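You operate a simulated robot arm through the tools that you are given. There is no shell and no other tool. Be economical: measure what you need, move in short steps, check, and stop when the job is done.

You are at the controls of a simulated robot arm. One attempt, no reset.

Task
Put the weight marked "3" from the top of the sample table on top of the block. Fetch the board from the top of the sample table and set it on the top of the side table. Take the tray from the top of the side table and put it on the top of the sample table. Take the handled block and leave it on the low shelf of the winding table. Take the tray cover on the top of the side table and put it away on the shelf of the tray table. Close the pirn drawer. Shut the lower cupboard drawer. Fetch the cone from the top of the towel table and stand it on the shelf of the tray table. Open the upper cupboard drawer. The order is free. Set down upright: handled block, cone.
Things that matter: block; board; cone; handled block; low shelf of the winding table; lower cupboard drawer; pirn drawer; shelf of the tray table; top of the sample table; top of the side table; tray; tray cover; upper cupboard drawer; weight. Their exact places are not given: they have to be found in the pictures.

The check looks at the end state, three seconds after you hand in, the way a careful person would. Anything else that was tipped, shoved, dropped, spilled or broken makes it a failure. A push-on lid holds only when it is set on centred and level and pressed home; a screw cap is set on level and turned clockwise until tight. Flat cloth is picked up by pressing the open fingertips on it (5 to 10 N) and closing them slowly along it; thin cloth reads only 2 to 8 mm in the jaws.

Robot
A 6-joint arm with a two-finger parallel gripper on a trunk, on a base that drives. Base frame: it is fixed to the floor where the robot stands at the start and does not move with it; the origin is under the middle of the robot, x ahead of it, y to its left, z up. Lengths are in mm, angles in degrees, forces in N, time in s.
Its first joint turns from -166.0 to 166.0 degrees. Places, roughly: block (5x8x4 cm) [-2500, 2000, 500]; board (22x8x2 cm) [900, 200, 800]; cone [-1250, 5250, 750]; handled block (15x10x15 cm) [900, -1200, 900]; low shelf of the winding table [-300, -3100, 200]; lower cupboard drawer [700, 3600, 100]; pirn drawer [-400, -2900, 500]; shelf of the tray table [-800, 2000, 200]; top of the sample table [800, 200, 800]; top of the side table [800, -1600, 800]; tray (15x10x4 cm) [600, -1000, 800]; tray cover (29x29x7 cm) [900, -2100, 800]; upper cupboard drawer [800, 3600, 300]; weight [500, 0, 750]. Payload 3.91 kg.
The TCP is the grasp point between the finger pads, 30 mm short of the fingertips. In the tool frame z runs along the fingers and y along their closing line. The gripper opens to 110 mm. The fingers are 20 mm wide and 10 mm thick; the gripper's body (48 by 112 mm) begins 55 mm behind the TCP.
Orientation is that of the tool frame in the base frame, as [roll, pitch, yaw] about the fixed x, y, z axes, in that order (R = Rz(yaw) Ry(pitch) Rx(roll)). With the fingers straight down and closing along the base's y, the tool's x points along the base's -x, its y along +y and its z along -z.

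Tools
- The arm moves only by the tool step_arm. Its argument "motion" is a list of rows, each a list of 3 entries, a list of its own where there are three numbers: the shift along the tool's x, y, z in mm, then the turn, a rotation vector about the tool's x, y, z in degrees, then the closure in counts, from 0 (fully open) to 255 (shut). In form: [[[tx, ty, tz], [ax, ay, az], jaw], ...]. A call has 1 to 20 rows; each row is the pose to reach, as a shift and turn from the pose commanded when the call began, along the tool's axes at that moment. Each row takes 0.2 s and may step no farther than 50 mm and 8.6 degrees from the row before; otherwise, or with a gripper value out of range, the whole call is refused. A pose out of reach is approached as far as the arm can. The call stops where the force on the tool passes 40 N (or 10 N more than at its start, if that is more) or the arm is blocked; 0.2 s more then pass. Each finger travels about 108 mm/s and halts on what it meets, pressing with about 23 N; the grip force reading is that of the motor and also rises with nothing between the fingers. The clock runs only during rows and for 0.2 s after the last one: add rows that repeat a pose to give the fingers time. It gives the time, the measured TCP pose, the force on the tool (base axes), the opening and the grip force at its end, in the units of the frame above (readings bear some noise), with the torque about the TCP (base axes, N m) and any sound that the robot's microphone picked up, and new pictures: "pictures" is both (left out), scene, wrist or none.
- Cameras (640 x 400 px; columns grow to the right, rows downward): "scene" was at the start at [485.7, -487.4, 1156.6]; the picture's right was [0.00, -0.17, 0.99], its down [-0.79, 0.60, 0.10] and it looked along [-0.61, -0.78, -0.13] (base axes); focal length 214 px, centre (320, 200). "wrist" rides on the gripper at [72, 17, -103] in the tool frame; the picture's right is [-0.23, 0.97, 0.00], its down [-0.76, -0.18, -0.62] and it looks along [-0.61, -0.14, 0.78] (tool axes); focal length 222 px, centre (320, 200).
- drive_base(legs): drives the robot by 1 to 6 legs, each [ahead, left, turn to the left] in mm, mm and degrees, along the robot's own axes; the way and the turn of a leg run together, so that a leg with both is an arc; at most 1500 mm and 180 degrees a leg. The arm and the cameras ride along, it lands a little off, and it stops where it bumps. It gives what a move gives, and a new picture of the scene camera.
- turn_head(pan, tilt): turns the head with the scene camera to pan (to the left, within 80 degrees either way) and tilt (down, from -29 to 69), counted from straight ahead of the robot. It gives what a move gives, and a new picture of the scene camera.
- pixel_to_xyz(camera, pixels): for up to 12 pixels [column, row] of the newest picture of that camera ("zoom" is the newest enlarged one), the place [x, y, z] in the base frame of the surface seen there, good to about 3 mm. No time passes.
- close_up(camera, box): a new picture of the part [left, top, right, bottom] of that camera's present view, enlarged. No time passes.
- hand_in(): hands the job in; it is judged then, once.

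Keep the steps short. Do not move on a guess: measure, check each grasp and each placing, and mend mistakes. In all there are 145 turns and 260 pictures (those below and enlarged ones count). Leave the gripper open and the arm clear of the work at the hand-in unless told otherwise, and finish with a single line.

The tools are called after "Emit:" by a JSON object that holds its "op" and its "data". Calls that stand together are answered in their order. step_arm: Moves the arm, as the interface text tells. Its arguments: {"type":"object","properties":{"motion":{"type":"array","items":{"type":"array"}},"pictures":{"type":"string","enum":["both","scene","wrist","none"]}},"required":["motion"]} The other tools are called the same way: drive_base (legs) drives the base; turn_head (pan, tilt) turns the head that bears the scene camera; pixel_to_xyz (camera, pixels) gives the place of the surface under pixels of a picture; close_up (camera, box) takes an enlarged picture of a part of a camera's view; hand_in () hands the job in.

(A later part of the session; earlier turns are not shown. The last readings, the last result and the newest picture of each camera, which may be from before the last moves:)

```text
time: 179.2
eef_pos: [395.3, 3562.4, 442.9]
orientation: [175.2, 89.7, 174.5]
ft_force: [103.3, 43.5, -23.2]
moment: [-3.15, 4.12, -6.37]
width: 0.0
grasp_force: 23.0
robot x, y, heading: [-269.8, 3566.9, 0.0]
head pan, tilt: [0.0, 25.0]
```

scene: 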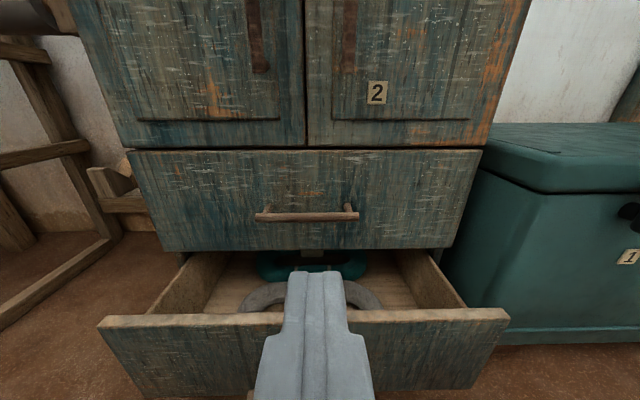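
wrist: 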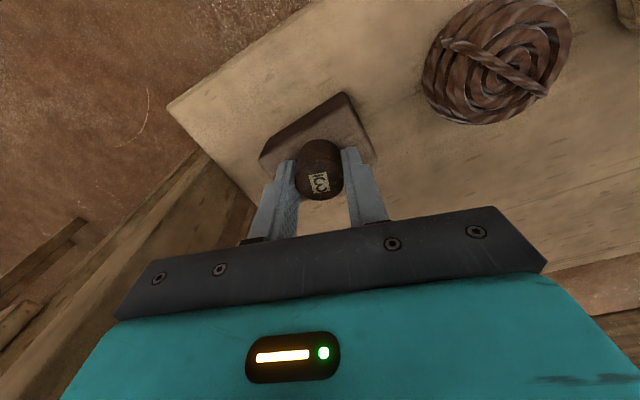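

The hand met the arm itself (nothing touches the cupboard). Backing up the way I came, to z≈600.

Emit:
{"op": "step_arm", "data": {"motion": [[[-20, 0, 0], [0, 0, 0], 255], [[-60, 0, 0], [0, 0, 0], 255], [[-110, 0, 0], [0, 0, 0], 255], [[-160, 0, 0], [0, 0, 0], 255]], "pictures": "both"}}

```text
time: 180.2
eef_pos: [410.7, 3562.3, 599.7]
orientation: [-178.9, 89.5, -179.5]
ft_force: [0.1, 0.6, -0.5]
moment: [-0.02, 0.01, -0.02]
width: 0.0
grasp_force: 22.9
out of reach, approached as far as the arm can: row 3, 4
robot x, y, heading: [-269.4, 3573.9, -0.0]
head pan, tilt: [0.0, 25.0]
```

scene: 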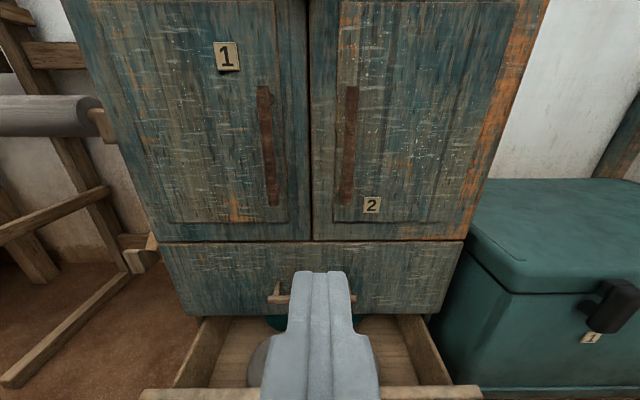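
wrist: 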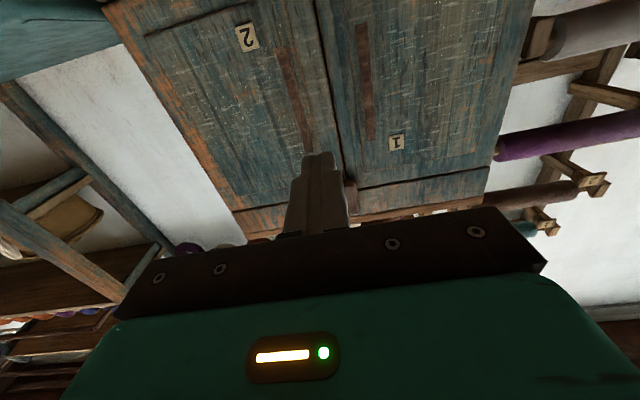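

Reach was too short for a horizontal tool here. I back the base 220 mm, extend the arm, and roll 90° so the camera head is to the side and the jaws close vertically.

Emit:
{"op": "drive_base", "data": {"legs": [[-230, 0, 0]]}}

Emit:
{"op": "step_arm", "data": {"motion": [[[0, 0, 45], [0, 0, 8.2], 255], [[0, 0, 90], [0, 0, 16.4], 255], [[0, 0, 135], [0, 0, 24.6], 255], [[0, 0, 180], [0, 0, 32.8], 255], [[0, 0, 200], [0, 0, 41], 255], [[0, 0, 200], [0, 0, 49.2], 255], [[0, 0, 200], [0, 0, 57.4], 255], [[0, 0, 200], [0, 0, 65.6], 255], [[0, 0, 200], [0, 0, 73.8], 255], [[0, 0, 200], [0, 0, 82], 255], [[0, 0, 200], [0, 0, 90], 255], [[45, 0, 200], [0, 0, 90], 255], [[90, 0, 200], [0, 0, 90], 255], [[135, 0, 200], [0, 0, 90], 255], [[180, 0, 200], [0, 0, 90], 255], [[225, 0, 200], [0, 0, 90], 255]], "pictures": "scene"}}

```text
time: 181.9
eef_pos: [182.6, 3562.5, 600.6]
orientation: [-177.5, 89.6, -178.3]
ft_force: [-0.4, 0.3, -0.3]
moment: [-0.01, 0.02, -0.01]
width: 0.0
grasp_force: 23.3
robot x, y, heading: [-499.3, 3570.6, 0.1]
head pan, tilt: [0.0, 25.0]
```

scene: 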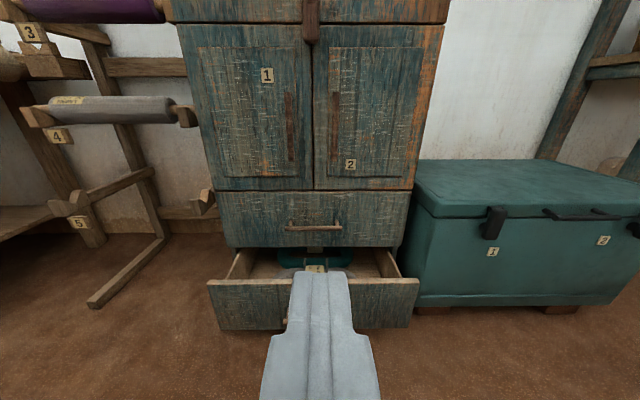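

```text
time: 185.3
eef_pos: [380.2, 3559.6, 373.7]
orientation: [90.4, 0.0, 89.5]
ft_force: [0.6, -0.8, 0.7]
moment: [0.01, 0.03, 0.01]
width: 0.0
grasp_force: 22.9
robot x, y, heading: [-498.4, 3569.8, 0.1]
head pan, tilt: [0.0, 25.0]
```

scene: 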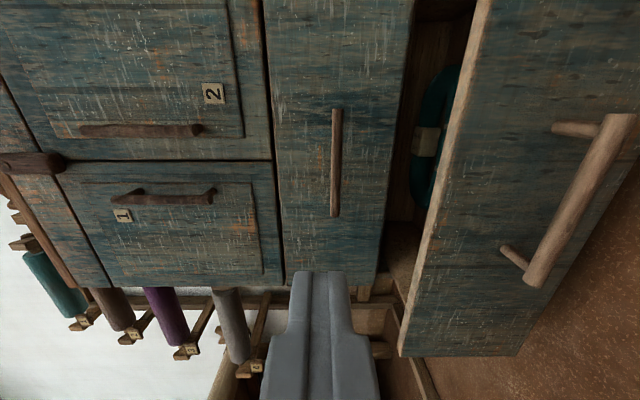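

Now precise measures of both handles and the drawer front.

Emit:
{"op": "pixel_to_xyz", "data": {"camera": "scene", "pixels": [[336, 120], [336, 160], [336, 205], [331, 160], [341, 160], [360, 160], [570, 230], [620, 130], [500, 180], [440, 300], [470, 60], [460, 340]]}}

```text
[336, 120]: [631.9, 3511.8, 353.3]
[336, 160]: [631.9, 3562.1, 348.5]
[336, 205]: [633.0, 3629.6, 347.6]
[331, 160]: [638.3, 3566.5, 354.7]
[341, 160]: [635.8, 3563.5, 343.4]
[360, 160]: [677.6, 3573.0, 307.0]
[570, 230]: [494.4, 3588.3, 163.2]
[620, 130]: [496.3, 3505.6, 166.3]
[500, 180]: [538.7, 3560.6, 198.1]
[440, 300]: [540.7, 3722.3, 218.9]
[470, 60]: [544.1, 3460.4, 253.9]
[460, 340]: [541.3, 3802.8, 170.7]
```

Lower panel to be pushed at z 215 (between handle z 165 and top edge 252). Lowering, then driving forward 235.

Emit:
{"op": "step_arm", "data": {"motion": [[[3, -40, 0], [0, 0, 0], 255], [[7, -80, 0], [0, 0, 0], 255], [[7, -120, 0], [0, 0, 0], 255], [[7, -157, 0], [0, 0, 0], 255], [[7, -157, 0], [0, 0, 0], 255]], "pictures": "none"}}

Emit:
{"op": "drive_base", "data": {"legs": [[235, 0, 0]]}}

```text
time: 186.6
eef_pos: [380.0, 3567.8, 218.1]
orientation: [90.4, 0.0, 89.2]
ft_force: [-0.2, -0.5, 0.1]
moment: [-0.01, 0.0, 0.01]
width: 0.0
grasp_force: 23.0
robot x, y, heading: [-500.6, 3571.2, 0.1]
head pan, tilt: [0.0, 25.0]
```

```text
time: 188.3
eef_pos: [613.9, 3565.9, 217.0]
orientation: [90.4, 0.0, 89.3]
ft_force: [-0.5, -0.9, -0.9]
moment: [-0.03, 0.02, 0.02]
width: 0.0
grasp_force: 23.2
robot x, y, heading: [-266.3, 3571.3, 0.0]
head pan, tilt: [0.0, 25.0]
```

scene: 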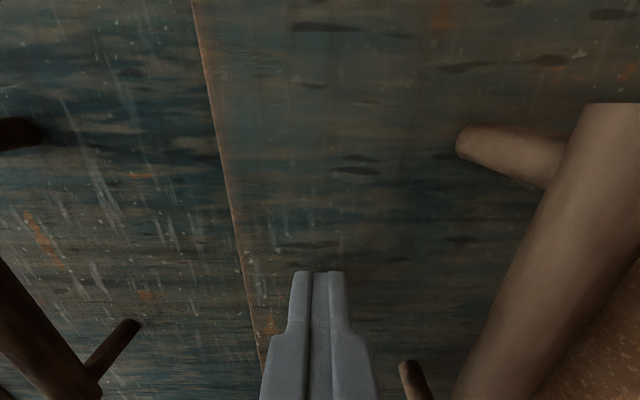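

The drawer moved in; now the last ~35 mm with the arm, slowly.

Emit:
{"op": "step_arm", "data": {"motion": [[[0, 0, 8], [0, 0, 0], 255], [[0, 0, 16], [0, 0, 0], 255], [[0, 0, 24], [0, 0, 0], 255], [[0, 0, 30], [0, 0, 0], 255], [[0, 0, 33], [0, 0, 0], 255], [[0, 0, 36], [0, 0, 0], 255], [[0, 0, 38], [0, 0, 0], 255], [[0, 0, 40], [0, 0, 0], 255]], "pictures": "scene"}}

Emit:
{"op": "pixel_to_xyz", "data": {"camera": "scene", "pixels": [[100, 200], [300, 200], [420, 100], [600, 200]]}}

```text
time: 189.7
eef_pos: [647.5, 3568.2, 217.1]
orientation: [90.5, 0.0, 89.3]
ft_force: [-6.7, 0.7, 7.4]
moment: [0.03, -0.27, 0.07]
width: 0.1
grasp_force: 23.2
robot x, y, heading: [-264.7, 3566.1, 0.1]
head pan, tilt: [0.0, 25.0]
stopped in row 7: the force on the tool passed its limit at 49 N (the readings are from after the stop); the commanded pose is now the measured one
```

scene: 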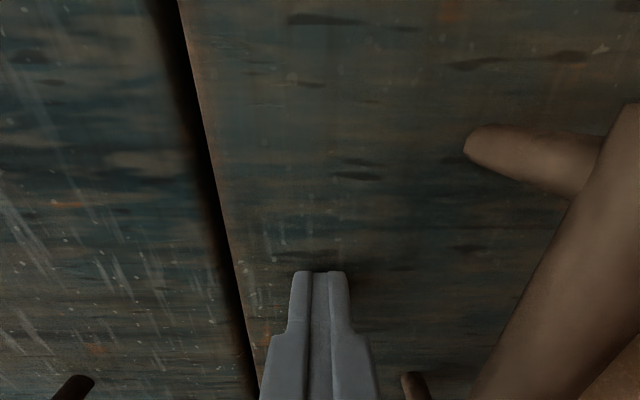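

```text
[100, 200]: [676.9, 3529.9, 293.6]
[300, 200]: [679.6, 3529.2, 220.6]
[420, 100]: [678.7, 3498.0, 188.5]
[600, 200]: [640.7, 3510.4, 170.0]
```

Lower drawer is flush (x 678). Backing off, rising to z 349 with jaws open, then moving onto the upper handle.

Emit:
{"op": "step_arm", "data": {"motion": [[[0, 0, -45], [0, 0, 0], 255], [[0, 0, -95], [0, 0, 0], 200], [[0, 45, -95], [0, 0, 0], 100], [[0, 90, -95], [0, 0, 0], 100], [[0, 132, -95], [0, 0, 0], 100], [[0, 132, -95], [0, 0, 0], 100], [[0, 132, -60], [0, 0, 0], 100], [[0, 132, -30], [0, 0, 0], 100], [[0, 132, -14], [0, 0, 0], 100], [[0, 132, -14], [0, 0, 0], 180], [[0, 132, -14], [0, 0, 0], 255], [[0, 132, -14], [0, 0, 0], 255], [[0, 132, -14], [0, 0, 0], 255]], "pictures": "both"}}

```text
time: 192.5
eef_pos: [634.8, 3568.0, 350.4]
orientation: [90.4, 0.0, 89.3]
ft_force: [1.1, 0.7, 15.5]
moment: [0.22, -0.14, 0.02]
width: 14.8
grasp_force: 45.3
robot x, y, heading: [-267.6, 3570.4, -0.0]
head pan, tilt: [0.0, 25.0]
```

scene: 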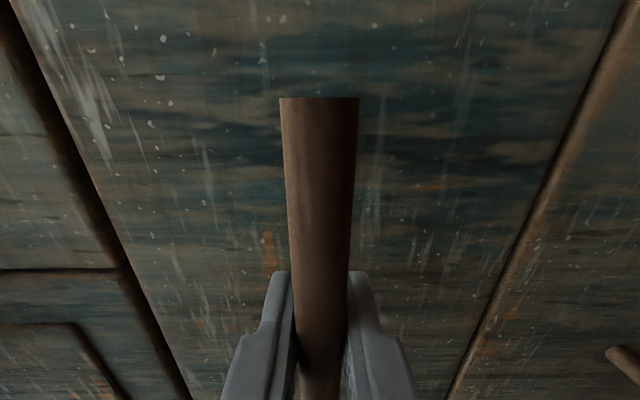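
wrist: 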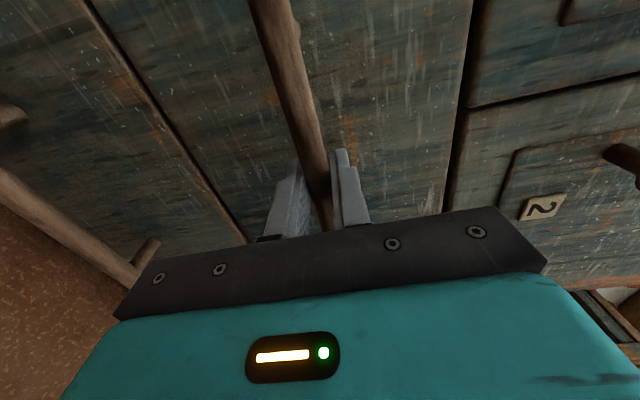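

Handle gripped (14.8 mm). Pulling back slowly with the arm.

Emit:
{"op": "step_arm", "data": {"motion": [[[0, -1, -6], [0, 0, 0], 255], [[0, -1, -14], [0, 0, 0], 255], [[0, -1, -24], [0, 0, 0], 255], [[0, -1, -36], [0, 0, 0], 255], [[0, -1, -50], [0, 0, 0], 255], [[0, -1, -65], [0, 0, 0], 255], [[0, -1, -80], [0, 0, 0], 255], [[0, -1, -95], [0, 0, 0], 255], [[0, -1, -110], [0, 0, 0], 255], [[0, -1, -110], [0, 0, 0], 255]], "pictures": "scene"}}

```text
time: 194.0
eef_pos: [566.4, 3566.8, 349.7]
orientation: [90.4, 0.0, 89.3]
ft_force: [1.0, 0.3, 11.4]
moment: [0.0, -0.06, 0.36]
width: 14.7
grasp_force: 45.2
robot x, y, heading: [-266.3, 3572.0, 0.1]
head pan, tilt: [0.0, 25.0]
stopped in row 7: the force on the tool passed its limit at 41 N (the readings are from after the stop); the commanded pose is now the measured one
```

scene: 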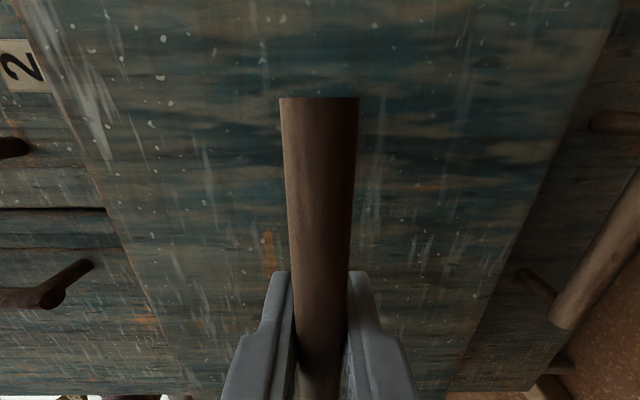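

Drawer came out 68 mm. Continuing more slowly.

Emit:
{"op": "step_arm", "data": {"motion": [[[0, -1, -5], [0, 0, 0], 255], [[0, -1, -12], [0, 0, 0], 255], [[0, -1, -20], [0, 0, 0], 255], [[0, -1, -28], [0, 0, 0], 255], [[0, -1, -36], [0, 0, 0], 255], [[0, -1, -44], [0, 0, 0], 255], [[0, -1, -52], [0, 0, 0], 255], [[0, -1, -60], [0, 0, 0], 255], [[0, -1, -68], [0, 0, 0], 255], [[0, -1, -76], [0, 0, 0], 255], [[0, -1, -84], [0, 0, 0], 255], [[0, -1, -92], [0, 0, 0], 255], [[0, -1, -100], [0, 0, 0], 255], [[0, -1, -106], [0, 0, 0], 255]], "pictures": "none"}}

```text
time: 195.1
eef_pos: [540.2, 3567.7, 349.2]
orientation: [90.2, 0.0, 89.3]
ft_force: [1.4, -0.3, 10.3]
moment: [-0.04, -0.2, 0.48]
width: 14.9
grasp_force: 45.0
robot x, y, heading: [-262.0, 3570.6, 0.0]
head pan, tilt: [0.0, 25.0]
stopped in row 5: the force on the tool passed its limit at 41 N (the readings are from after the stop); the commanded pose is now the measured one
```

Drag is ~40 N. Using the base to pull on, 60 mm.

Emit:
{"op": "drive_base", "data": {"legs": [[-60, 0, 0]]}}

Emit:
{"op": "pixel_to_xyz", "data": {"camera": "scene", "pixels": [[200, 200], [450, 200], [320, 200]]}}

```text
time: 196.0
eef_pos: [479.5, 3566.3, 349.0]
orientation: [90.2, 0.0, 89.3]
ft_force: [0.9, -1.9, 21.8]
moment: [0.1, -0.15, -0.14]
width: 15.0
grasp_force: 45.4
robot x, y, heading: [-324.9, 3566.8, 0.1]
head pan, tilt: [0.0, 25.0]
```

scene: 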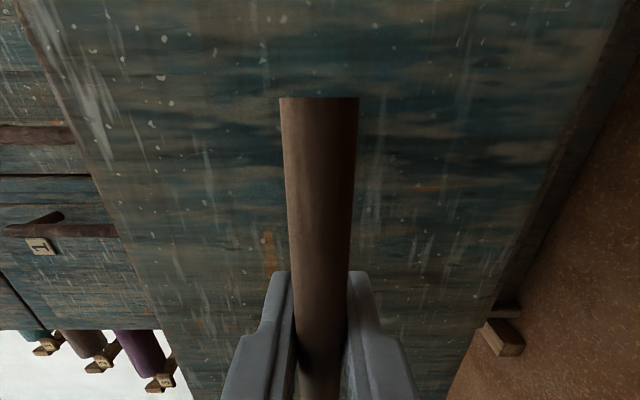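

```text
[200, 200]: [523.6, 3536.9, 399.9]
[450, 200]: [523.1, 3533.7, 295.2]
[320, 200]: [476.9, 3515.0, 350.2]
```

Open 155 mm. Pulling 40 mm further.

Emit:
{"op": "drive_base", "data": {"legs": [[-40, 0, 0]]}}

Emit:
{"op": "pixel_to_xyz", "data": {"camera": "scene", "pixels": [[200, 200], [450, 200], [320, 200]]}}

```text
time: 196.9
eef_pos: [439.8, 3566.9, 349.1]
orientation: [90.2, 0.0, 89.3]
ft_force: [0.9, 3.0, 10.6]
moment: [0.06, -0.12, -0.24]
width: 14.8
grasp_force: 44.8
robot x, y, heading: [-366.5, 3571.3, -0.2]
head pan, tilt: [0.0, 25.0]
```

scene: 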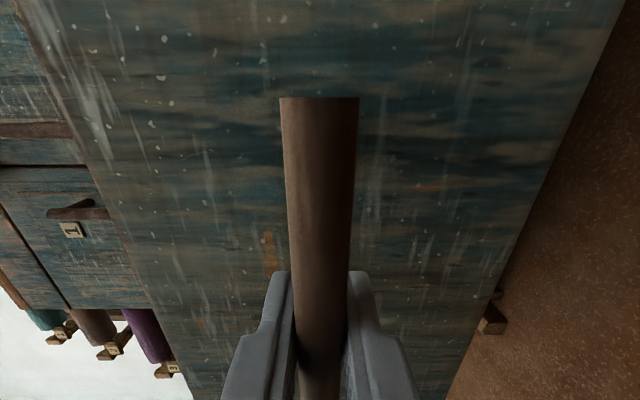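

```text
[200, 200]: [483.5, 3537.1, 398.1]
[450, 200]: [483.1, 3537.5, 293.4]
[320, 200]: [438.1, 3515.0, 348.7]
```

Open 195 mm. Releasing, backing away, raising and rolling back for an upright view.

Emit:
{"op": "step_arm", "data": {"motion": [[[0, 0, 0], [0, 0, 0], 180], [[0, 0, 0], [0, 0, 0], 100], [[0, 0, 0], [0, 0, 0], 100], [[0, 0, -20], [0, 0, 0], 100], [[0, 0, -50], [0, 0, 0], 100]], "pictures": "none"}}

Emit:
{"op": "drive_base", "data": {"legs": [[-250, 0, 0]]}}

Emit:
{"op": "step_arm", "data": {"motion": [[[0, 45, 10], [0, 0, 0], 0], [[0, 90, 20], [0, 0, 0], 0], [[0, 135, 30], [0, 0, 0], 0], [[0, 180, 40], [0, 0, -8.2], 0], [[0, 225, 50], [0, 0, -16.4], 0], [[0, 270, 60], [0, 0, -24.6], 0], [[0, 315, 60], [0, 0, -32.8], 0], [[0, 360, 60], [0, 0, -41], 0], [[0, 405, 60], [0, 0, -49.2], 0], [[0, 450, 60], [0, 0, -57.4], 0], [[0, 495, 60], [0, 0, -65.6], 0], [[0, 540, 60], [0, 0, -73.8], 0], [[0, 585, 60], [0, 0, -82], 0], [[0, 630, 60], [0, 0, -90], 0]], "pictures": "scene"}}

```text
time: 198.1
eef_pos: [389.5, 3568.4, 350.2]
orientation: [90.2, 0.0, 89.3]
ft_force: [-0.2, -1.2, 0.0]
moment: [-0.01, -0.02, 0.02]
width: 66.9
grasp_force: 0.1
robot x, y, heading: [-361.7, 3573.3, -0.3]
head pan, tilt: [0.0, 25.0]
```

```text
time: 199.9
eef_pos: [138.7, 3569.6, 350.0]
orientation: [90.2, 0.0, 89.2]
ft_force: [-0.4, 0.0, 0.5]
moment: [0.0, 0.02, -0.03]
width: 66.9
grasp_force: 0.0
robot x, y, heading: [-616.9, 3568.6, 0.2]
head pan, tilt: [0.0, 25.0]
```

scene: 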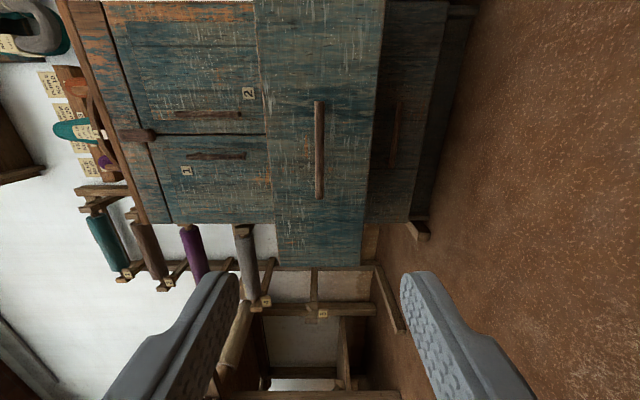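

```text
time: 202.9
eef_pos: [201.4, 3568.3, 978.9]
orientation: [-157.6, 89.8, -158.2]
ft_force: [-0.2, -1.1, 0.2]
moment: [-0.02, -0.03, 0.0]
width: 109.9
grasp_force: 0.1
robot x, y, heading: [-613.6, 3572.4, -0.3]
head pan, tilt: [0.0, 25.0]
```

scene: 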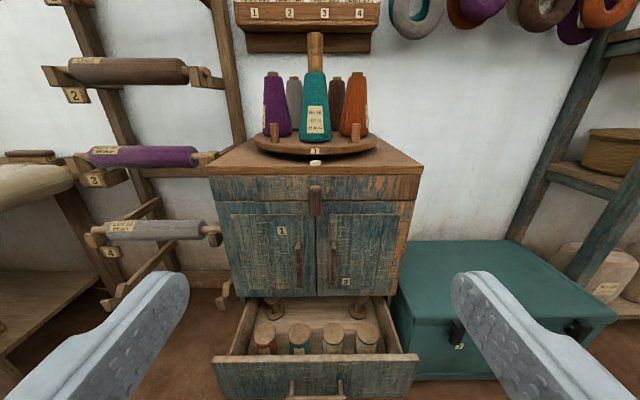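

Upper drawer is open, lower closed. Looking left for the towel table.

Emit:
{"op": "turn_head", "data": {"pan": 75, "tilt": 15}}

Emit:
{"op": "pixel_to_xyz", "data": {"camera": "scene", "pixels": [[320, 200], [200, 200], [120, 200], [60, 200], [60, 150], [120, 150], [200, 150], [320, 300], [120, 300], [200, 300], [20, 250], [450, 200]]}}

```text
time: 204.4
eef_pos: [201.8, 3568.5, 979.7]
orientation: [165.0, 89.8, 164.4]
ft_force: [-0.4, 0.2, 0.9]
moment: [0.02, 0.01, -0.01]
width: 110.1
grasp_force: 0.1
robot x, y, heading: [-617.0, 3569.9, 0.1]
head pan, tilt: [75.0, 15.0]
```

scene: 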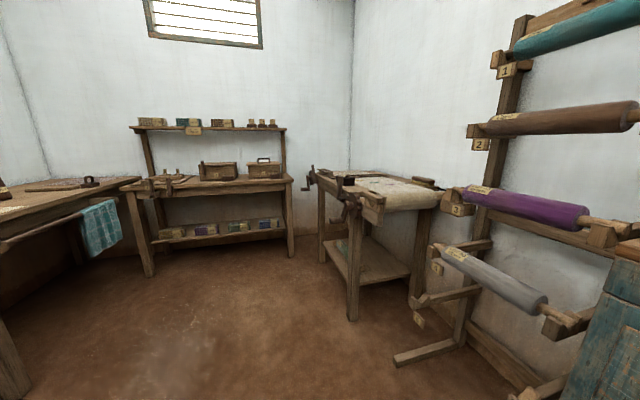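

```text
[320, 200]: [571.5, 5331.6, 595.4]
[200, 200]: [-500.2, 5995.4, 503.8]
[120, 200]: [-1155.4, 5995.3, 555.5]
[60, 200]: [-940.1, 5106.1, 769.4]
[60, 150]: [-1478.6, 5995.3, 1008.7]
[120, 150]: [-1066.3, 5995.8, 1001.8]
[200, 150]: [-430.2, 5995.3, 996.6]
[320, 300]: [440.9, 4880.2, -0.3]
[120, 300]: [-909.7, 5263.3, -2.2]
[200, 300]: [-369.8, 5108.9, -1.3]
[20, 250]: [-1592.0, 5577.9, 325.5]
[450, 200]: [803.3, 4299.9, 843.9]
```

Towel table front edge x≈−940. I turn left 90°, fold the arm back to tool-down (reach ≈480, z≈1085), then approach.

Emit:
{"op": "drive_base", "data": {"legs": [[0, 0, 90]]}}

Emit:
{"op": "step_arm", "data": {"motion": [[[-10, 0, -30], [0, 8.2, 0], 0], [[-20, 0, -60], [0, 16.4, 0], 0], [[-30, 0, -90], [0, 24.6, 0], 0], [[-40, 0, -120], [0, 32.8, 0], 0], [[-50, 0, -150], [0, 41, 0], 0], [[-60, 0, -180], [0, 49.2, 0], 0], [[-70, 0, -210], [0, 57.4, 0], 0], [[-80, 0, -240], [0, 65.6, 0], 0], [[-90, 0, -270], [0, 73.8, 0], 0], [[-100, 0, -300], [0, 82, 0], 0], [[-106, 0, -325], [0, 90, 0], 0]], "pictures": "none"}}

Emit:
{"op": "turn_head", "data": {"pan": 60, "tilt": -29}}

Emit:
{"op": "pixel_to_xyz", "data": {"camera": "scene", "pixels": [[340, 150], [300, 100], [330, 60], [380, 180], [400, 250], [300, 200], [280, 250], [320, 300], [350, 250], [300, 150]]}}

```text
time: 208.6
eef_pos: [-610.9, 4386.5, 978.5]
orientation: [-179.3, 89.8, -90.0]
ft_force: [0.4, 0.9, -0.5]
moment: [-0.01, -0.02, -0.02]
width: 109.9
grasp_force: 0.1
robot x, y, heading: [-613.8, 3570.7, 89.9]
head pan, tilt: [75.0, 15.0]
```

scene: 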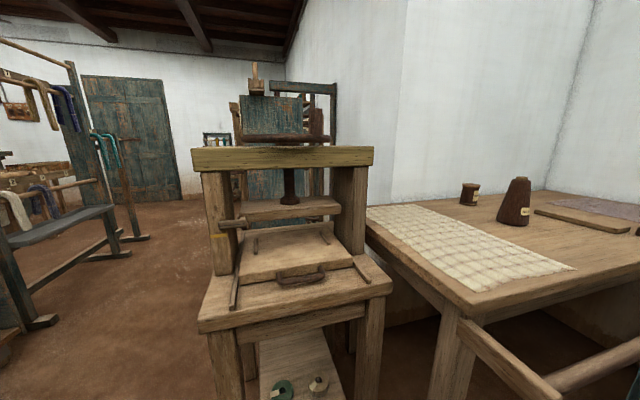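

```text
time: 211.0
eef_pos: [-616.6, 4060.4, 1088.3]
orientation: [-179.9, -0.3, -90.8]
ft_force: [-0.2, -0.2, 1.7]
moment: [0.02, -0.03, -0.02]
width: 110.1
grasp_force: 0.1
robot x, y, heading: [-616.2, 3573.1, 89.9]
head pan, tilt: [75.0, 15.0]
```

```text
time: 212.1
eef_pos: [-616.9, 4062.1, 1087.7]
orientation: [180.0, -0.1, -90.7]
ft_force: [0.0, 0.5, -0.5]
moment: [0.01, 0.02, 0.0]
width: 110.4
grasp_force: 0.0
robot x, y, heading: [-613.8, 3572.0, 89.8]
head pan, tilt: [60.0, -28.6]
```

scene: 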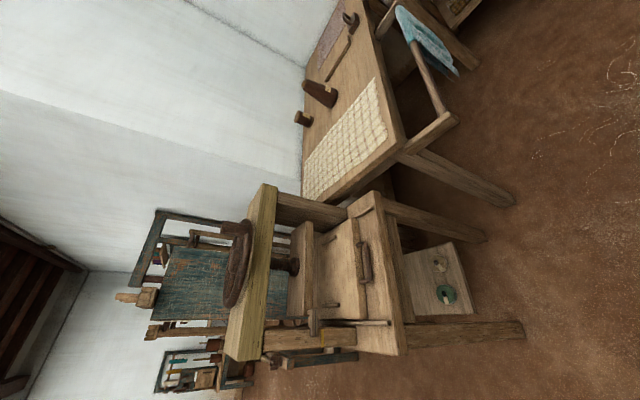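

```text
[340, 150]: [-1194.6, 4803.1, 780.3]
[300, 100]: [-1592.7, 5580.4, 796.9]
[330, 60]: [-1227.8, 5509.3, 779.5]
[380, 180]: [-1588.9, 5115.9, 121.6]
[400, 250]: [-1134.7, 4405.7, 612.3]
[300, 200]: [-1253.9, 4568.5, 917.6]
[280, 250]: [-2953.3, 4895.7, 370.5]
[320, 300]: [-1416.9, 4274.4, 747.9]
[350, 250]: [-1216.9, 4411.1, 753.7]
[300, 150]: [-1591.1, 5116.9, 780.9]
```

The cone is the brown tapered piece at (320,92). Measuring cone, rail, and table edge.

Emit:
{"op": "pixel_to_xyz", "data": {"camera": "scene", "pixels": [[306, 84], [320, 93], [334, 100], [303, 118], [440, 130], [415, 60], [405, 145], [455, 118], [360, 70], [250, 200]]}}

Emit:
{"op": "close_up", "data": {"camera": "scene", "box": [270, 40, 390, 140]}}

```text
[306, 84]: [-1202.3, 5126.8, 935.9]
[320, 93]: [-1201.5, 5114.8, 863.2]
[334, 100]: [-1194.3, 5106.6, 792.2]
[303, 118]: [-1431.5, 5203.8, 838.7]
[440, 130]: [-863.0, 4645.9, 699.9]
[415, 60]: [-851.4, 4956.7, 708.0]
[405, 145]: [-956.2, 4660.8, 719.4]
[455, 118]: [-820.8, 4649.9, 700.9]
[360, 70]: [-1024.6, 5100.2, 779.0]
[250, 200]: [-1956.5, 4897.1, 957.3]
```

```text
4.00 times, centred on (330, 90) of scene
```

zoom: 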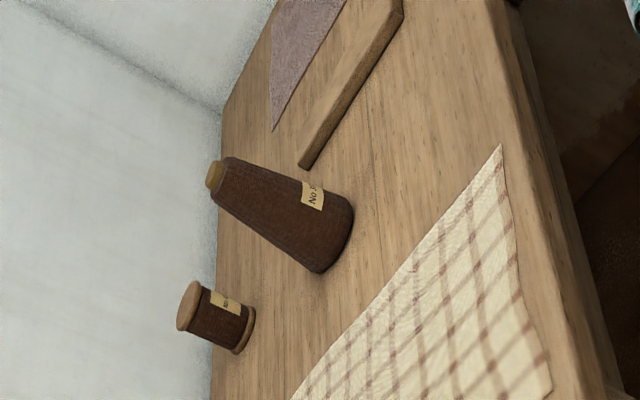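

Cone: near (−1205, 5122), z 780→940. Plan: grasp with the tool tilted 40° below horizontal so that it can later be set in under the table top. Driving to about (−410, 4980).

Emit:
{"op": "drive_base", "data": {"legs": [[0, -200, 0], [1400, 0, 0], [0, 0, 79]]}}

Emit:
{"op": "turn_head", "data": {"pan": 0, "tilt": -29}}

Emit:
{"op": "close_up", "data": {"camera": "scene", "box": [220, 0, 460, 150]}}

```text
time: 223.7
eef_pos: [-893.7, 5057.7, 1086.4]
orientation: [180.0, -0.2, -11.6]
ft_force: [-0.5, -0.1, 0.1]
moment: [0.01, 0.0, -0.04]
width: 109.9
grasp_force: 0.1
robot x, y, heading: [-412.8, 4968.4, 169.2]
head pan, tilt: [60.0, -28.6]
```

scene: 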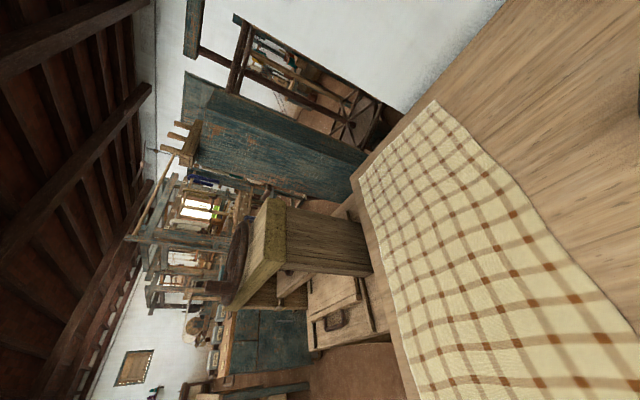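

```text
time: 225.0
eef_pos: [-893.1, 5058.0, 1086.1]
orientation: [-179.9, -0.3, -11.6]
ft_force: [-0.1, -0.2, -0.3]
moment: [-0.02, 0.0, 0.03]
width: 109.9
grasp_force: 0.2
robot x, y, heading: [-412.7, 4968.2, 169.0]
head pan, tilt: [0.0, -28.6]
```

scene: 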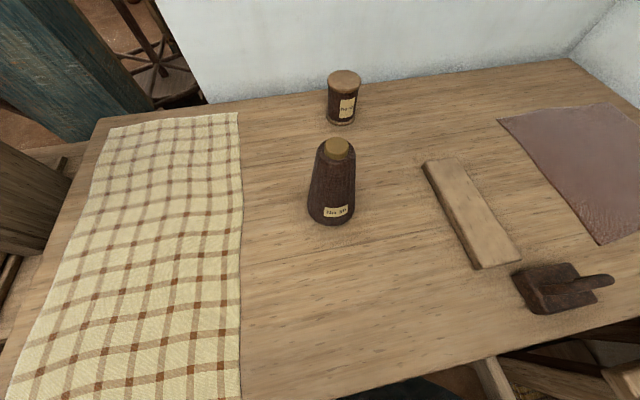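

```text
2.67 times, centred on (340, 75) of scene
```

zoom: 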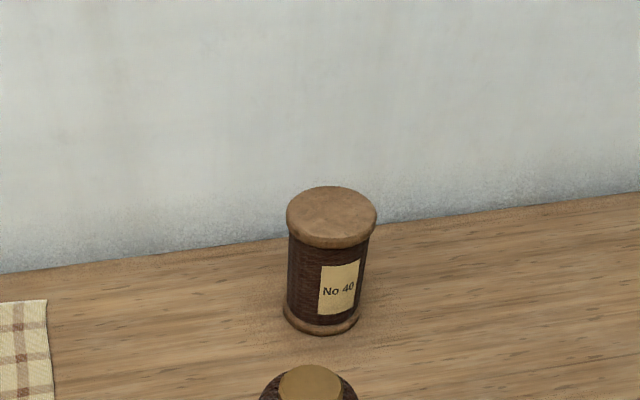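

Emit:
{"op": "pixel_to_xyz", "data": {"camera": "scene", "pixels": [[337, 143], [337, 150], [331, 180], [315, 180], [353, 180], [331, 222], [309, 205], [352, 205], [331, 160], [300, 250], [343, 80]]}}

```text
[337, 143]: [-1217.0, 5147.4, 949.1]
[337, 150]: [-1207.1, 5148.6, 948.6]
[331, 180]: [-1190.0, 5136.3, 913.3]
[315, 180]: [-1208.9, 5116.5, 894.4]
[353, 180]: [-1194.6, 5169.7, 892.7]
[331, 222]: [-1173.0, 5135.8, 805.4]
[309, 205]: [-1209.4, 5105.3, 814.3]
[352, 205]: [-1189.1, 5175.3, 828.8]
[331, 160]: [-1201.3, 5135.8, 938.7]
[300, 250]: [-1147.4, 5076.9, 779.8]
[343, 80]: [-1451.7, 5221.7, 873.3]
```

Cone axis (−1212, 5147), Ø≈60 at z 880. Tilting by −50° and moving over it at z 1086.

Emit:
{"op": "step_arm", "data": {"motion": [[[-40, -3, 0], [0, -6.25, 0], 0], [[-80, -6, 0], [0, -12.5, 0], 0], [[-120, -9, 0], [0, -18.75, 0], 0], [[-160, -12, 0], [0, -25, 0], 0], [[-200, -15, 0], [0, -31.25, 0], 0], [[-240, -18, 0], [0, -37.5, 0], 0], [[-285, -21, 0], [0, -43.75, 0], 0], [[-330, -23, 0], [0, -50, 0], 0], [[-330, -23, 30], [0, -50, 0], 0], [[-330, -23, 50], [0, -50, 0], 0], [[-330, -23, 50], [0, -50, 0], 0]], "pictures": "both"}}

```text
time: 227.4
eef_pos: [-1211.6, 5147.1, 1035.6]
orientation: [180.0, 49.8, -11.6]
ft_force: [0.0, 0.2, -0.4]
moment: [0.0, 0.03, -0.03]
width: 110.2
grasp_force: 0.1
robot x, y, heading: [-409.9, 4965.6, 169.2]
head pan, tilt: [0.0, -28.6]
```

scene: 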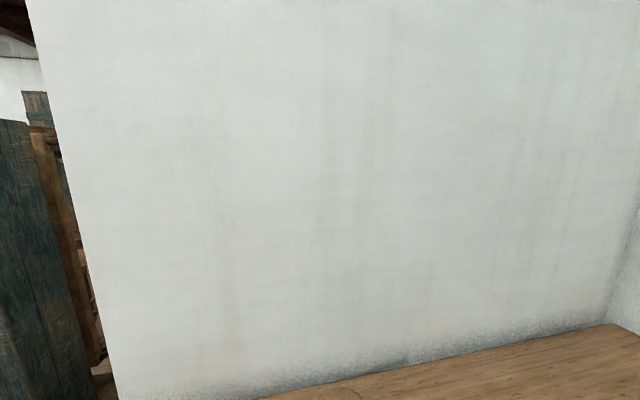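
wrist: 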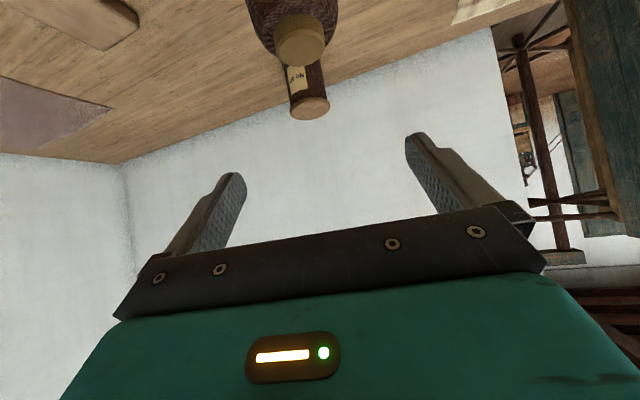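

Aligned above. Descending vertically 155 mm, then closing.

Emit:
{"op": "step_arm", "data": {"motion": [[[30.6, 0, 25.7], [0, 0, 0], 0], [[61.2, 0, 51.4], [0, 0, 0], 0], [[91.8, 0, 77.1], [0, 0, 0], 0], [[118.5, 0, 99.6], [0, 0, 0], 0], [[118.5, 0, 99.6], [0, 0, 0], 0]], "pictures": "wrist"}}

Emit:
{"op": "turn_head", "data": {"pan": 0, "tilt": 30}}

```text
time: 228.6
eef_pos: [-1210.6, 5146.3, 880.4]
orientation: [-179.9, 49.7, -11.6]
ft_force: [0.2, 0.1, 0.1]
moment: [-0.01, 0.01, 0.0]
width: 109.9
grasp_force: 0.2
robot x, y, heading: [-407.3, 4969.9, 168.9]
head pan, tilt: [0.0, -28.6]
```

wrist: 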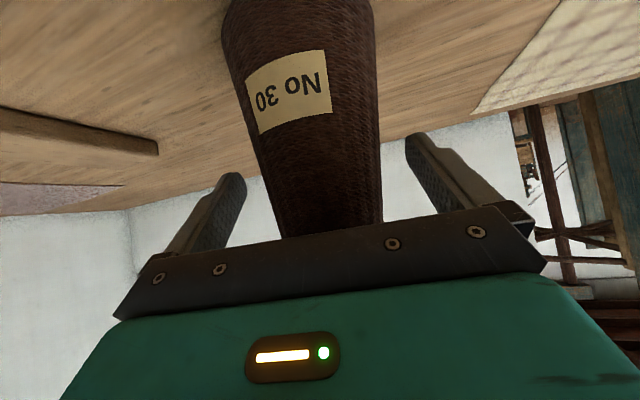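

```text
time: 229.9
eef_pos: [-1210.7, 5147.1, 880.5]
orientation: [-180.0, 49.9, -11.5]
ft_force: [-0.5, 0.5, -1.0]
moment: [-0.04, -0.05, 0.01]
width: 109.8
grasp_force: 0.0
robot x, y, heading: [-410.2, 4966.3, 169.0]
head pan, tilt: [0.0, 30.0]
```

scene: 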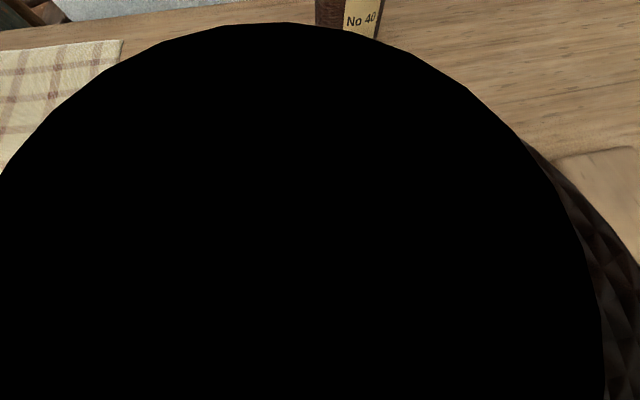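

The cone is centred between the fingers. Closing.

Emit:
{"op": "step_arm", "data": {"motion": [[[0, 0, 0], [0, 0, 0], 80], [[0, 0, 0], [0, 0, 0], 160], [[0, 0, 0], [0, 0, 0], 255], [[0, 0, 0], [0, 0, 0], 255], [[0, 0, 0], [0, 0, 0], 255], [[-15, 0, -13], [0, 0, 0], 255], [[-45, 0, -38], [0, 0, 0], 255], [[-80, 0, -67], [0, 0, 0], 255], [[-118, 0, -99], [0, 0, 0], 255], [[-150, 0, -126], [0, 0, 0], 255]], "pictures": "wrist"}}

```text
time: 232.1
eef_pos: [-1211.3, 5147.3, 1076.7]
orientation: [-180.0, 49.7, -11.5]
ft_force: [-0.2, -0.2, -2.3]
moment: [-0.01, -0.02, -0.03]
width: 68.8
grasp_force: 23.0
robot x, y, heading: [-408.7, 4969.5, 169.1]
head pan, tilt: [0.0, 30.0]
```

wrist: 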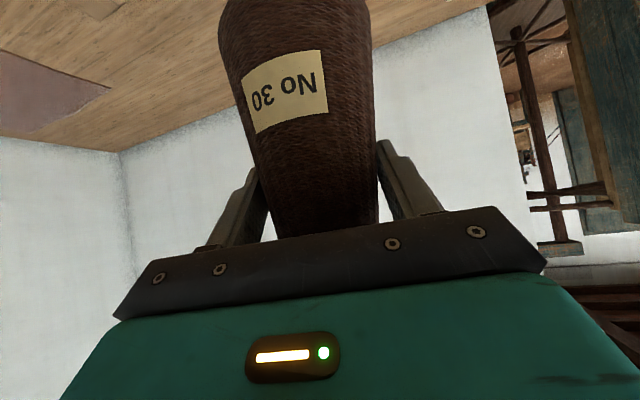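

Cone held (68.8 mm). Retracting the arm, then driving to the tray table's aisle side.

Emit:
{"op": "step_arm", "data": {"motion": [[[27, 0, -33], [0, 0, 0], 255], [[55, 0, -66], [0, 0, 0], 255], [[83, 0, -99], [0, 0, 0], 255], [[110, 0, -131], [0, 0, 0], 255], [[138, 0, -164], [0, 0, 0], 255], [[166, 0, -197], [0, 0, 0], 255], [[193, 0, -230], [0, 0, 0], 255]], "pictures": "none"}}

Emit:
{"op": "drive_base", "data": {"legs": [[0, 0, 11], [-460, 0, 0], [0, 1300, 0], [0, 1300, 0]]}}

Emit:
{"op": "turn_head", "data": {"pan": 0, "tilt": -15}}

```text
time: 233.7
eef_pos: [-917.9, 5085.9, 1077.0]
orientation: [-180.0, 49.7, -11.6]
ft_force: [-0.6, 0.9, -2.4]
moment: [-0.03, -0.03, -0.01]
width: 68.9
grasp_force: 22.7
robot x, y, heading: [-411.3, 4968.0, 169.0]
head pan, tilt: [0.0, 30.0]
```

```text
time: 249.6
eef_pos: [-467.0, 2364.8, 1077.0]
orientation: [180.0, 49.9, -0.8]
ft_force: [0.2, -0.2, -3.4]
moment: [-0.01, -0.01, -0.03]
width: 68.0
grasp_force: 22.8
robot x, y, heading: [52.5, 2343.4, 179.9]
head pan, tilt: [0.0, 30.0]
```

scene: 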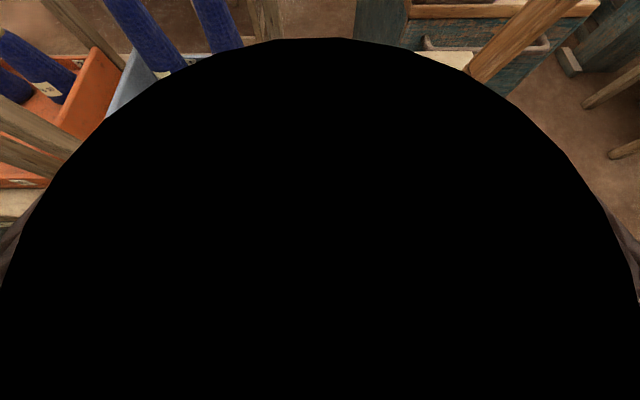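

```text
time: 250.7
eef_pos: [-466.9, 2362.8, 1076.7]
orientation: [-179.9, 49.9, -0.8]
ft_force: [0.5, -0.7, -2.6]
moment: [-0.01, 0.0, 0.0]
width: 68.4
grasp_force: 22.8
robot x, y, heading: [52.6, 2339.9, 179.9]
head pan, tilt: [0.0, -15.0]
```

scene: 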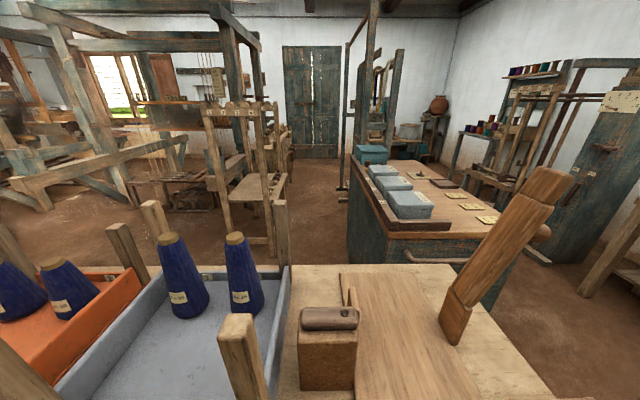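

Backing 150 mm, then lowering in front of the table edge and measuring the shelf.

Emit:
{"op": "drive_base", "data": {"legs": [[-160, 0, 0]]}}

Emit:
{"op": "step_arm", "data": {"motion": [[[30.6, 0, 25.7], [0, 0, 0], 255], [[61, 0, 51], [0, 0, 0], 255], [[92, 0, 77], [0, 0, 0], 255], [[122, 0, 103], [0, 0, 0], 255], [[153, 0, 128], [0, 0, 0], 255], [[184, 0, 154], [0, 0, 0], 255], [[214, 0, 180], [0, 0, 0], 255], [[245, 0, 206], [0, 0, 0], 255], [[276, 0, 231], [0, 0, 0], 255], [[306, 0, 257], [0, 0, 0], 255], [[337, 0, 283], [0, 0, 0], 255]], "pictures": "scene"}}

```text
time: 252.1
eef_pos: [-306.1, 2364.7, 1077.2]
orientation: [-179.9, 49.7, -0.8]
ft_force: [0.7, 0.4, -2.6]
moment: [0.0, -0.01, 0.0]
width: 68.5
grasp_force: 23.2
robot x, y, heading: [212.5, 2345.7, 179.8]
head pan, tilt: [0.0, -15.0]
```

scene: 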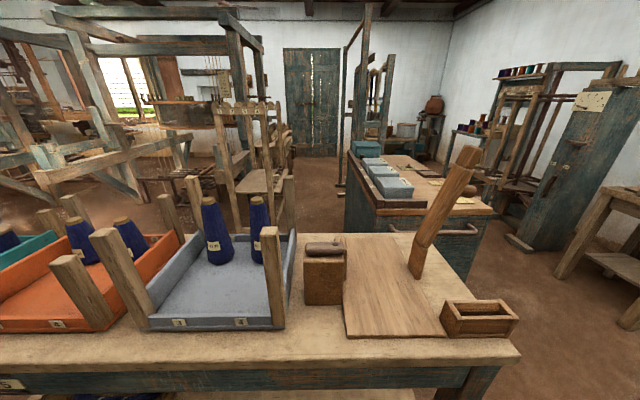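

```text
time: 254.5
eef_pos: [-372.5, 2367.2, 685.1]
orientation: [-168.9, 47.2, 19.8]
ft_force: [-1.6, 1.3, -0.7]
moment: [-0.07, -0.04, 0.1]
width: 68.4
grasp_force: 23.0
out of reach, approached as far as the arm can: row 8, 9, 10, 11
robot x, y, heading: [213.5, 2346.8, 179.9]
head pan, tilt: [0.0, -15.0]
```

scene: 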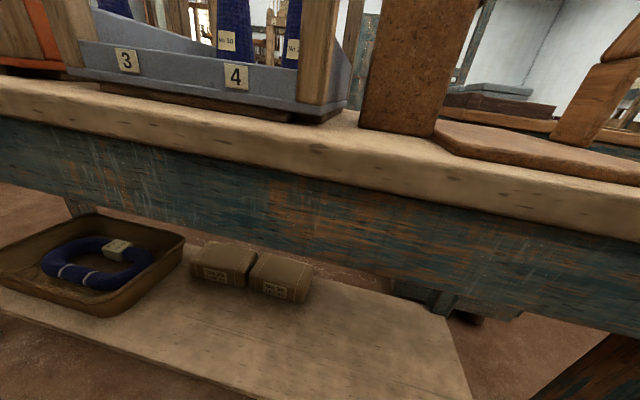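

The arm folds too tightly there (reach too short). Measuring the table edge and shelf first.

Emit:
{"op": "pixel_to_xyz", "data": {"camera": "scene", "pixels": [[320, 160], [320, 190], [320, 240], [320, 360], [400, 380], [455, 350], [440, 318], [300, 300], [270, 270], [190, 285], [250, 390], [600, 260]]}}

```text
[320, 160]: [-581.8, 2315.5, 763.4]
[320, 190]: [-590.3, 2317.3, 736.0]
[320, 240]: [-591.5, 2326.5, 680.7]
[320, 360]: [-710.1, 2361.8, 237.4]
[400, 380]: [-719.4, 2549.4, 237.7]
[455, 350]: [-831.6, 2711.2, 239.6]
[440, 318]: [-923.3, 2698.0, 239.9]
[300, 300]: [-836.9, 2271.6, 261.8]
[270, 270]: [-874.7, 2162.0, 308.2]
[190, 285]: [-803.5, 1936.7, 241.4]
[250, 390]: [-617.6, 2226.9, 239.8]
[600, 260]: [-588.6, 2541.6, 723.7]
```

Table edge x −582, shelf z 239, its free part starts at y≈2290. Moving forward in small amounts to recover the orientation.

Emit:
{"op": "step_arm", "data": {"motion": [[[-13, 0, 15], [0, 0, 0], 255], [[-26, 0, 31], [0, 0, 0], 255], [[-39, 0, 46], [0, 0, 0], 255], [[-39, 0, 46], [0, 0, 0], 255]], "pictures": "none"}}

```text
time: 255.5
eef_pos: [-434.5, 2384.0, 688.6]
orientation: [179.9, 49.8, -0.8]
ft_force: [-0.1, 0.5, -1.5]
moment: [0.0, 0.0, -0.03]
width: 68.4
grasp_force: 22.8
robot x, y, heading: [214.4, 2339.5, 180.1]
head pan, tilt: [0.0, -15.0]
```

Recovered. Forward 55, sideways to y 2330, then down to z≈355.

Emit:
{"op": "step_arm", "data": {"motion": [[[-18, 20, 21], [0, 0, 0], 255], [[-35, 40, 42], [0, 0, 0], 255], [[-35, 54, 42], [0, 0, 0], 255], [[-4, 54, 68], [0, 0, 0], 255], [[26, 54, 93], [0, 0, 0], 255], [[57, 54, 119], [0, 0, 0], 255], [[87, 54, 145], [0, 0, 0], 255], [[118, 54, 171], [0, 0, 0], 255], [[149, 54, 196], [0, 0, 0], 255], [[179, 54, 222], [0, 0, 0], 255], [[210, 54, 248], [0, 0, 0], 255], [[220, 54, 256], [0, 0, 0], 255]], "pictures": "scene"}}

```text
time: 258.1
eef_pos: [-498.6, 2398.6, 370.5]
orientation: [172.6, 48.6, -2.9]
ft_force: [0.8, -0.6, -2.0]
moment: [0.01, -0.01, 0.02]
width: 68.4
grasp_force: 23.2
out of reach, approached as far as the arm can: row 1, 2, 3, 4, 5, 6, 7, 8, 9, 10, 11, 12
robot x, y, heading: [216.3, 2343.9, 180.0]
head pan, tilt: [0.0, -15.0]
```

scene: 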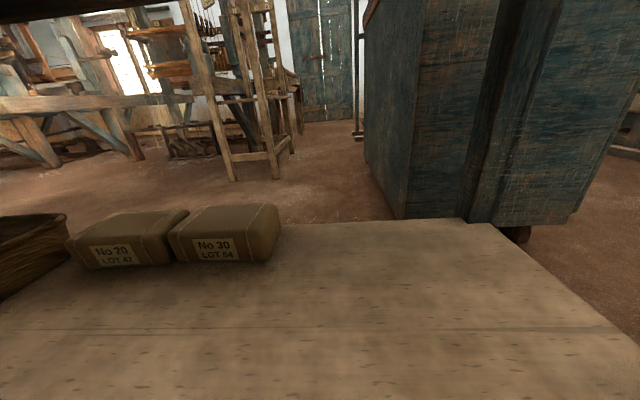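

Lateral reach is limited; I use the base: left 60 mm, then extend the arm forward a little to recover the orientation.

Emit:
{"op": "drive_base", "data": {"legs": [[0, 62, 0]]}}

Emit:
{"op": "step_arm", "data": {"motion": [[[-10, -30, 12], [0, 0, 0], 255], [[-20, -50, 23], [0, 0, 0], 255], [[-20, -50, 23], [0, 0, 0], 255]], "pictures": "none"}}

```text
time: 259.1
eef_pos: [-498.0, 2337.3, 370.6]
orientation: [172.7, 48.5, -2.9]
ft_force: [-0.1, 0.1, -1.8]
moment: [-0.01, 0.0, 0.02]
width: 68.3
grasp_force: 23.3
robot x, y, heading: [211.9, 2277.3, 179.9]
head pan, tilt: [0.0, -15.0]
```

scene: 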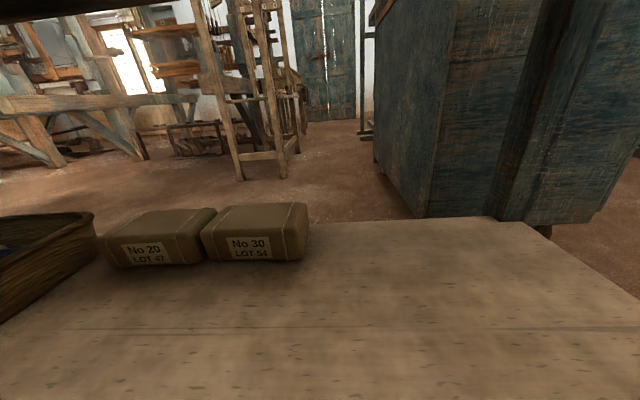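

```text
time: 259.9
eef_pos: [-530.3, 2385.9, 366.0]
orientation: [172.6, 48.5, -2.9]
ft_force: [0.1, -0.3, -1.5]
moment: [0.02, -0.02, 0.02]
width: 68.2
grasp_force: 23.1
robot x, y, heading: [216.2, 2278.4, 179.9]
head pan, tilt: [0.0, -15.0]
```

Orientation is off by ~7°. Applying a correcting turn while moving in under the table top (cone top 436 is well below the apron).

Emit:
{"op": "step_arm", "data": {"motion": [[[-20, 0, 24], [2, -0.4, -0.5], 255], [[-40, 0, 48], [4, -0.8, -1], 255], [[-60, 0, 71], [5.83, -1.1, -1.55], 255], [[-80, 0, 95], [5.83, -1.1, -1.55], 255], [[-80, 0, 95], [5.83, -1.1, -1.55], 255]], "pictures": "both"}}

```text
time: 261.1
eef_pos: [-656.6, 2393.9, 367.3]
orientation: [178.3, 49.5, -0.9]
ft_force: [-0.4, 0.3, -2.0]
moment: [0.0, -0.02, 0.02]
width: 68.3
grasp_force: 23.3
out of reach, approached as far as the arm can: row 2, 3, 4, 5
robot x, y, heading: [214.4, 2284.3, 179.9]
head pan, tilt: [0.0, -15.0]
```

scene: 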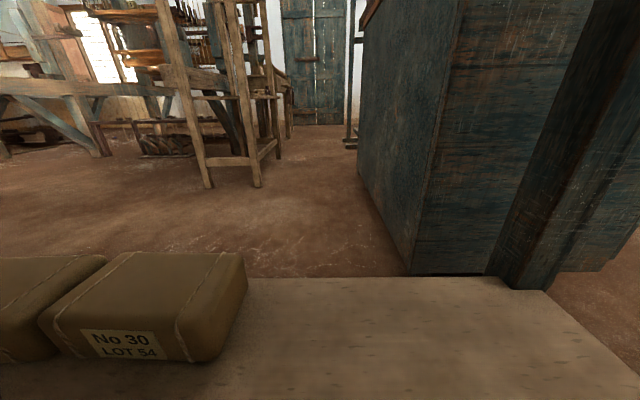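
wrist: 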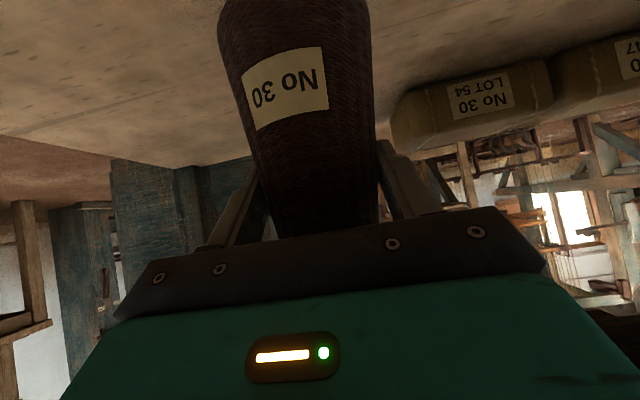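

Nearly upright (1.7° off). Strafing base left 55 mm, then correcting and lowering.

Emit:
{"op": "drive_base", "data": {"legs": [[0, 55, 0]]}}

Emit:
{"op": "step_arm", "data": {"motion": [[[3, 0, 3], [1, 0.2, 0], 255], [[8, 0, 7], [1.7, 0.3, 0], 255], [[13, 0, 11], [1.7, 0.3, 0], 255], [[13, 0, 11], [1.7, 0.3, 0], 255]], "pictures": "none"}}

```text
time: 262.0
eef_pos: [-657.7, 2338.8, 367.8]
orientation: [178.1, 49.6, -0.9]
ft_force: [-0.1, 0.1, -2.6]
moment: [-0.02, -0.03, -0.03]
width: 68.3
grasp_force: 23.0
robot x, y, heading: [213.4, 2223.5, 179.8]
head pan, tilt: [0.0, -15.0]
```

scene: 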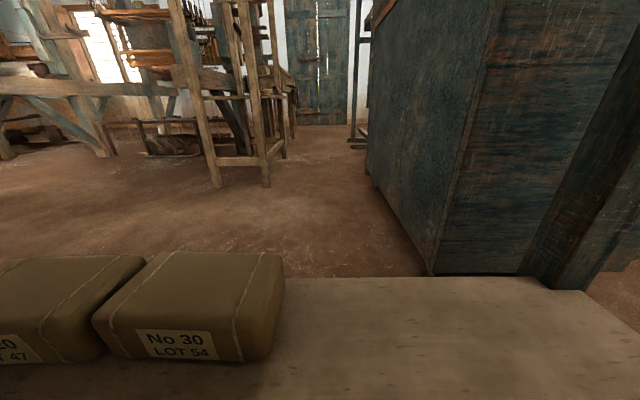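

```text
time: 263.0
eef_pos: [-659.6, 2347.8, 355.0]
orientation: [178.2, 48.9, -1.6]
ft_force: [0.4, -0.6, -2.3]
moment: [0.0, -0.03, 0.02]
width: 68.8
grasp_force: 23.1
out of reach, approached as far as the arm can: row 1, 2, 3, 4
robot x, y, heading: [212.0, 2227.7, 180.0]
head pan, tilt: [0.0, -15.0]
```

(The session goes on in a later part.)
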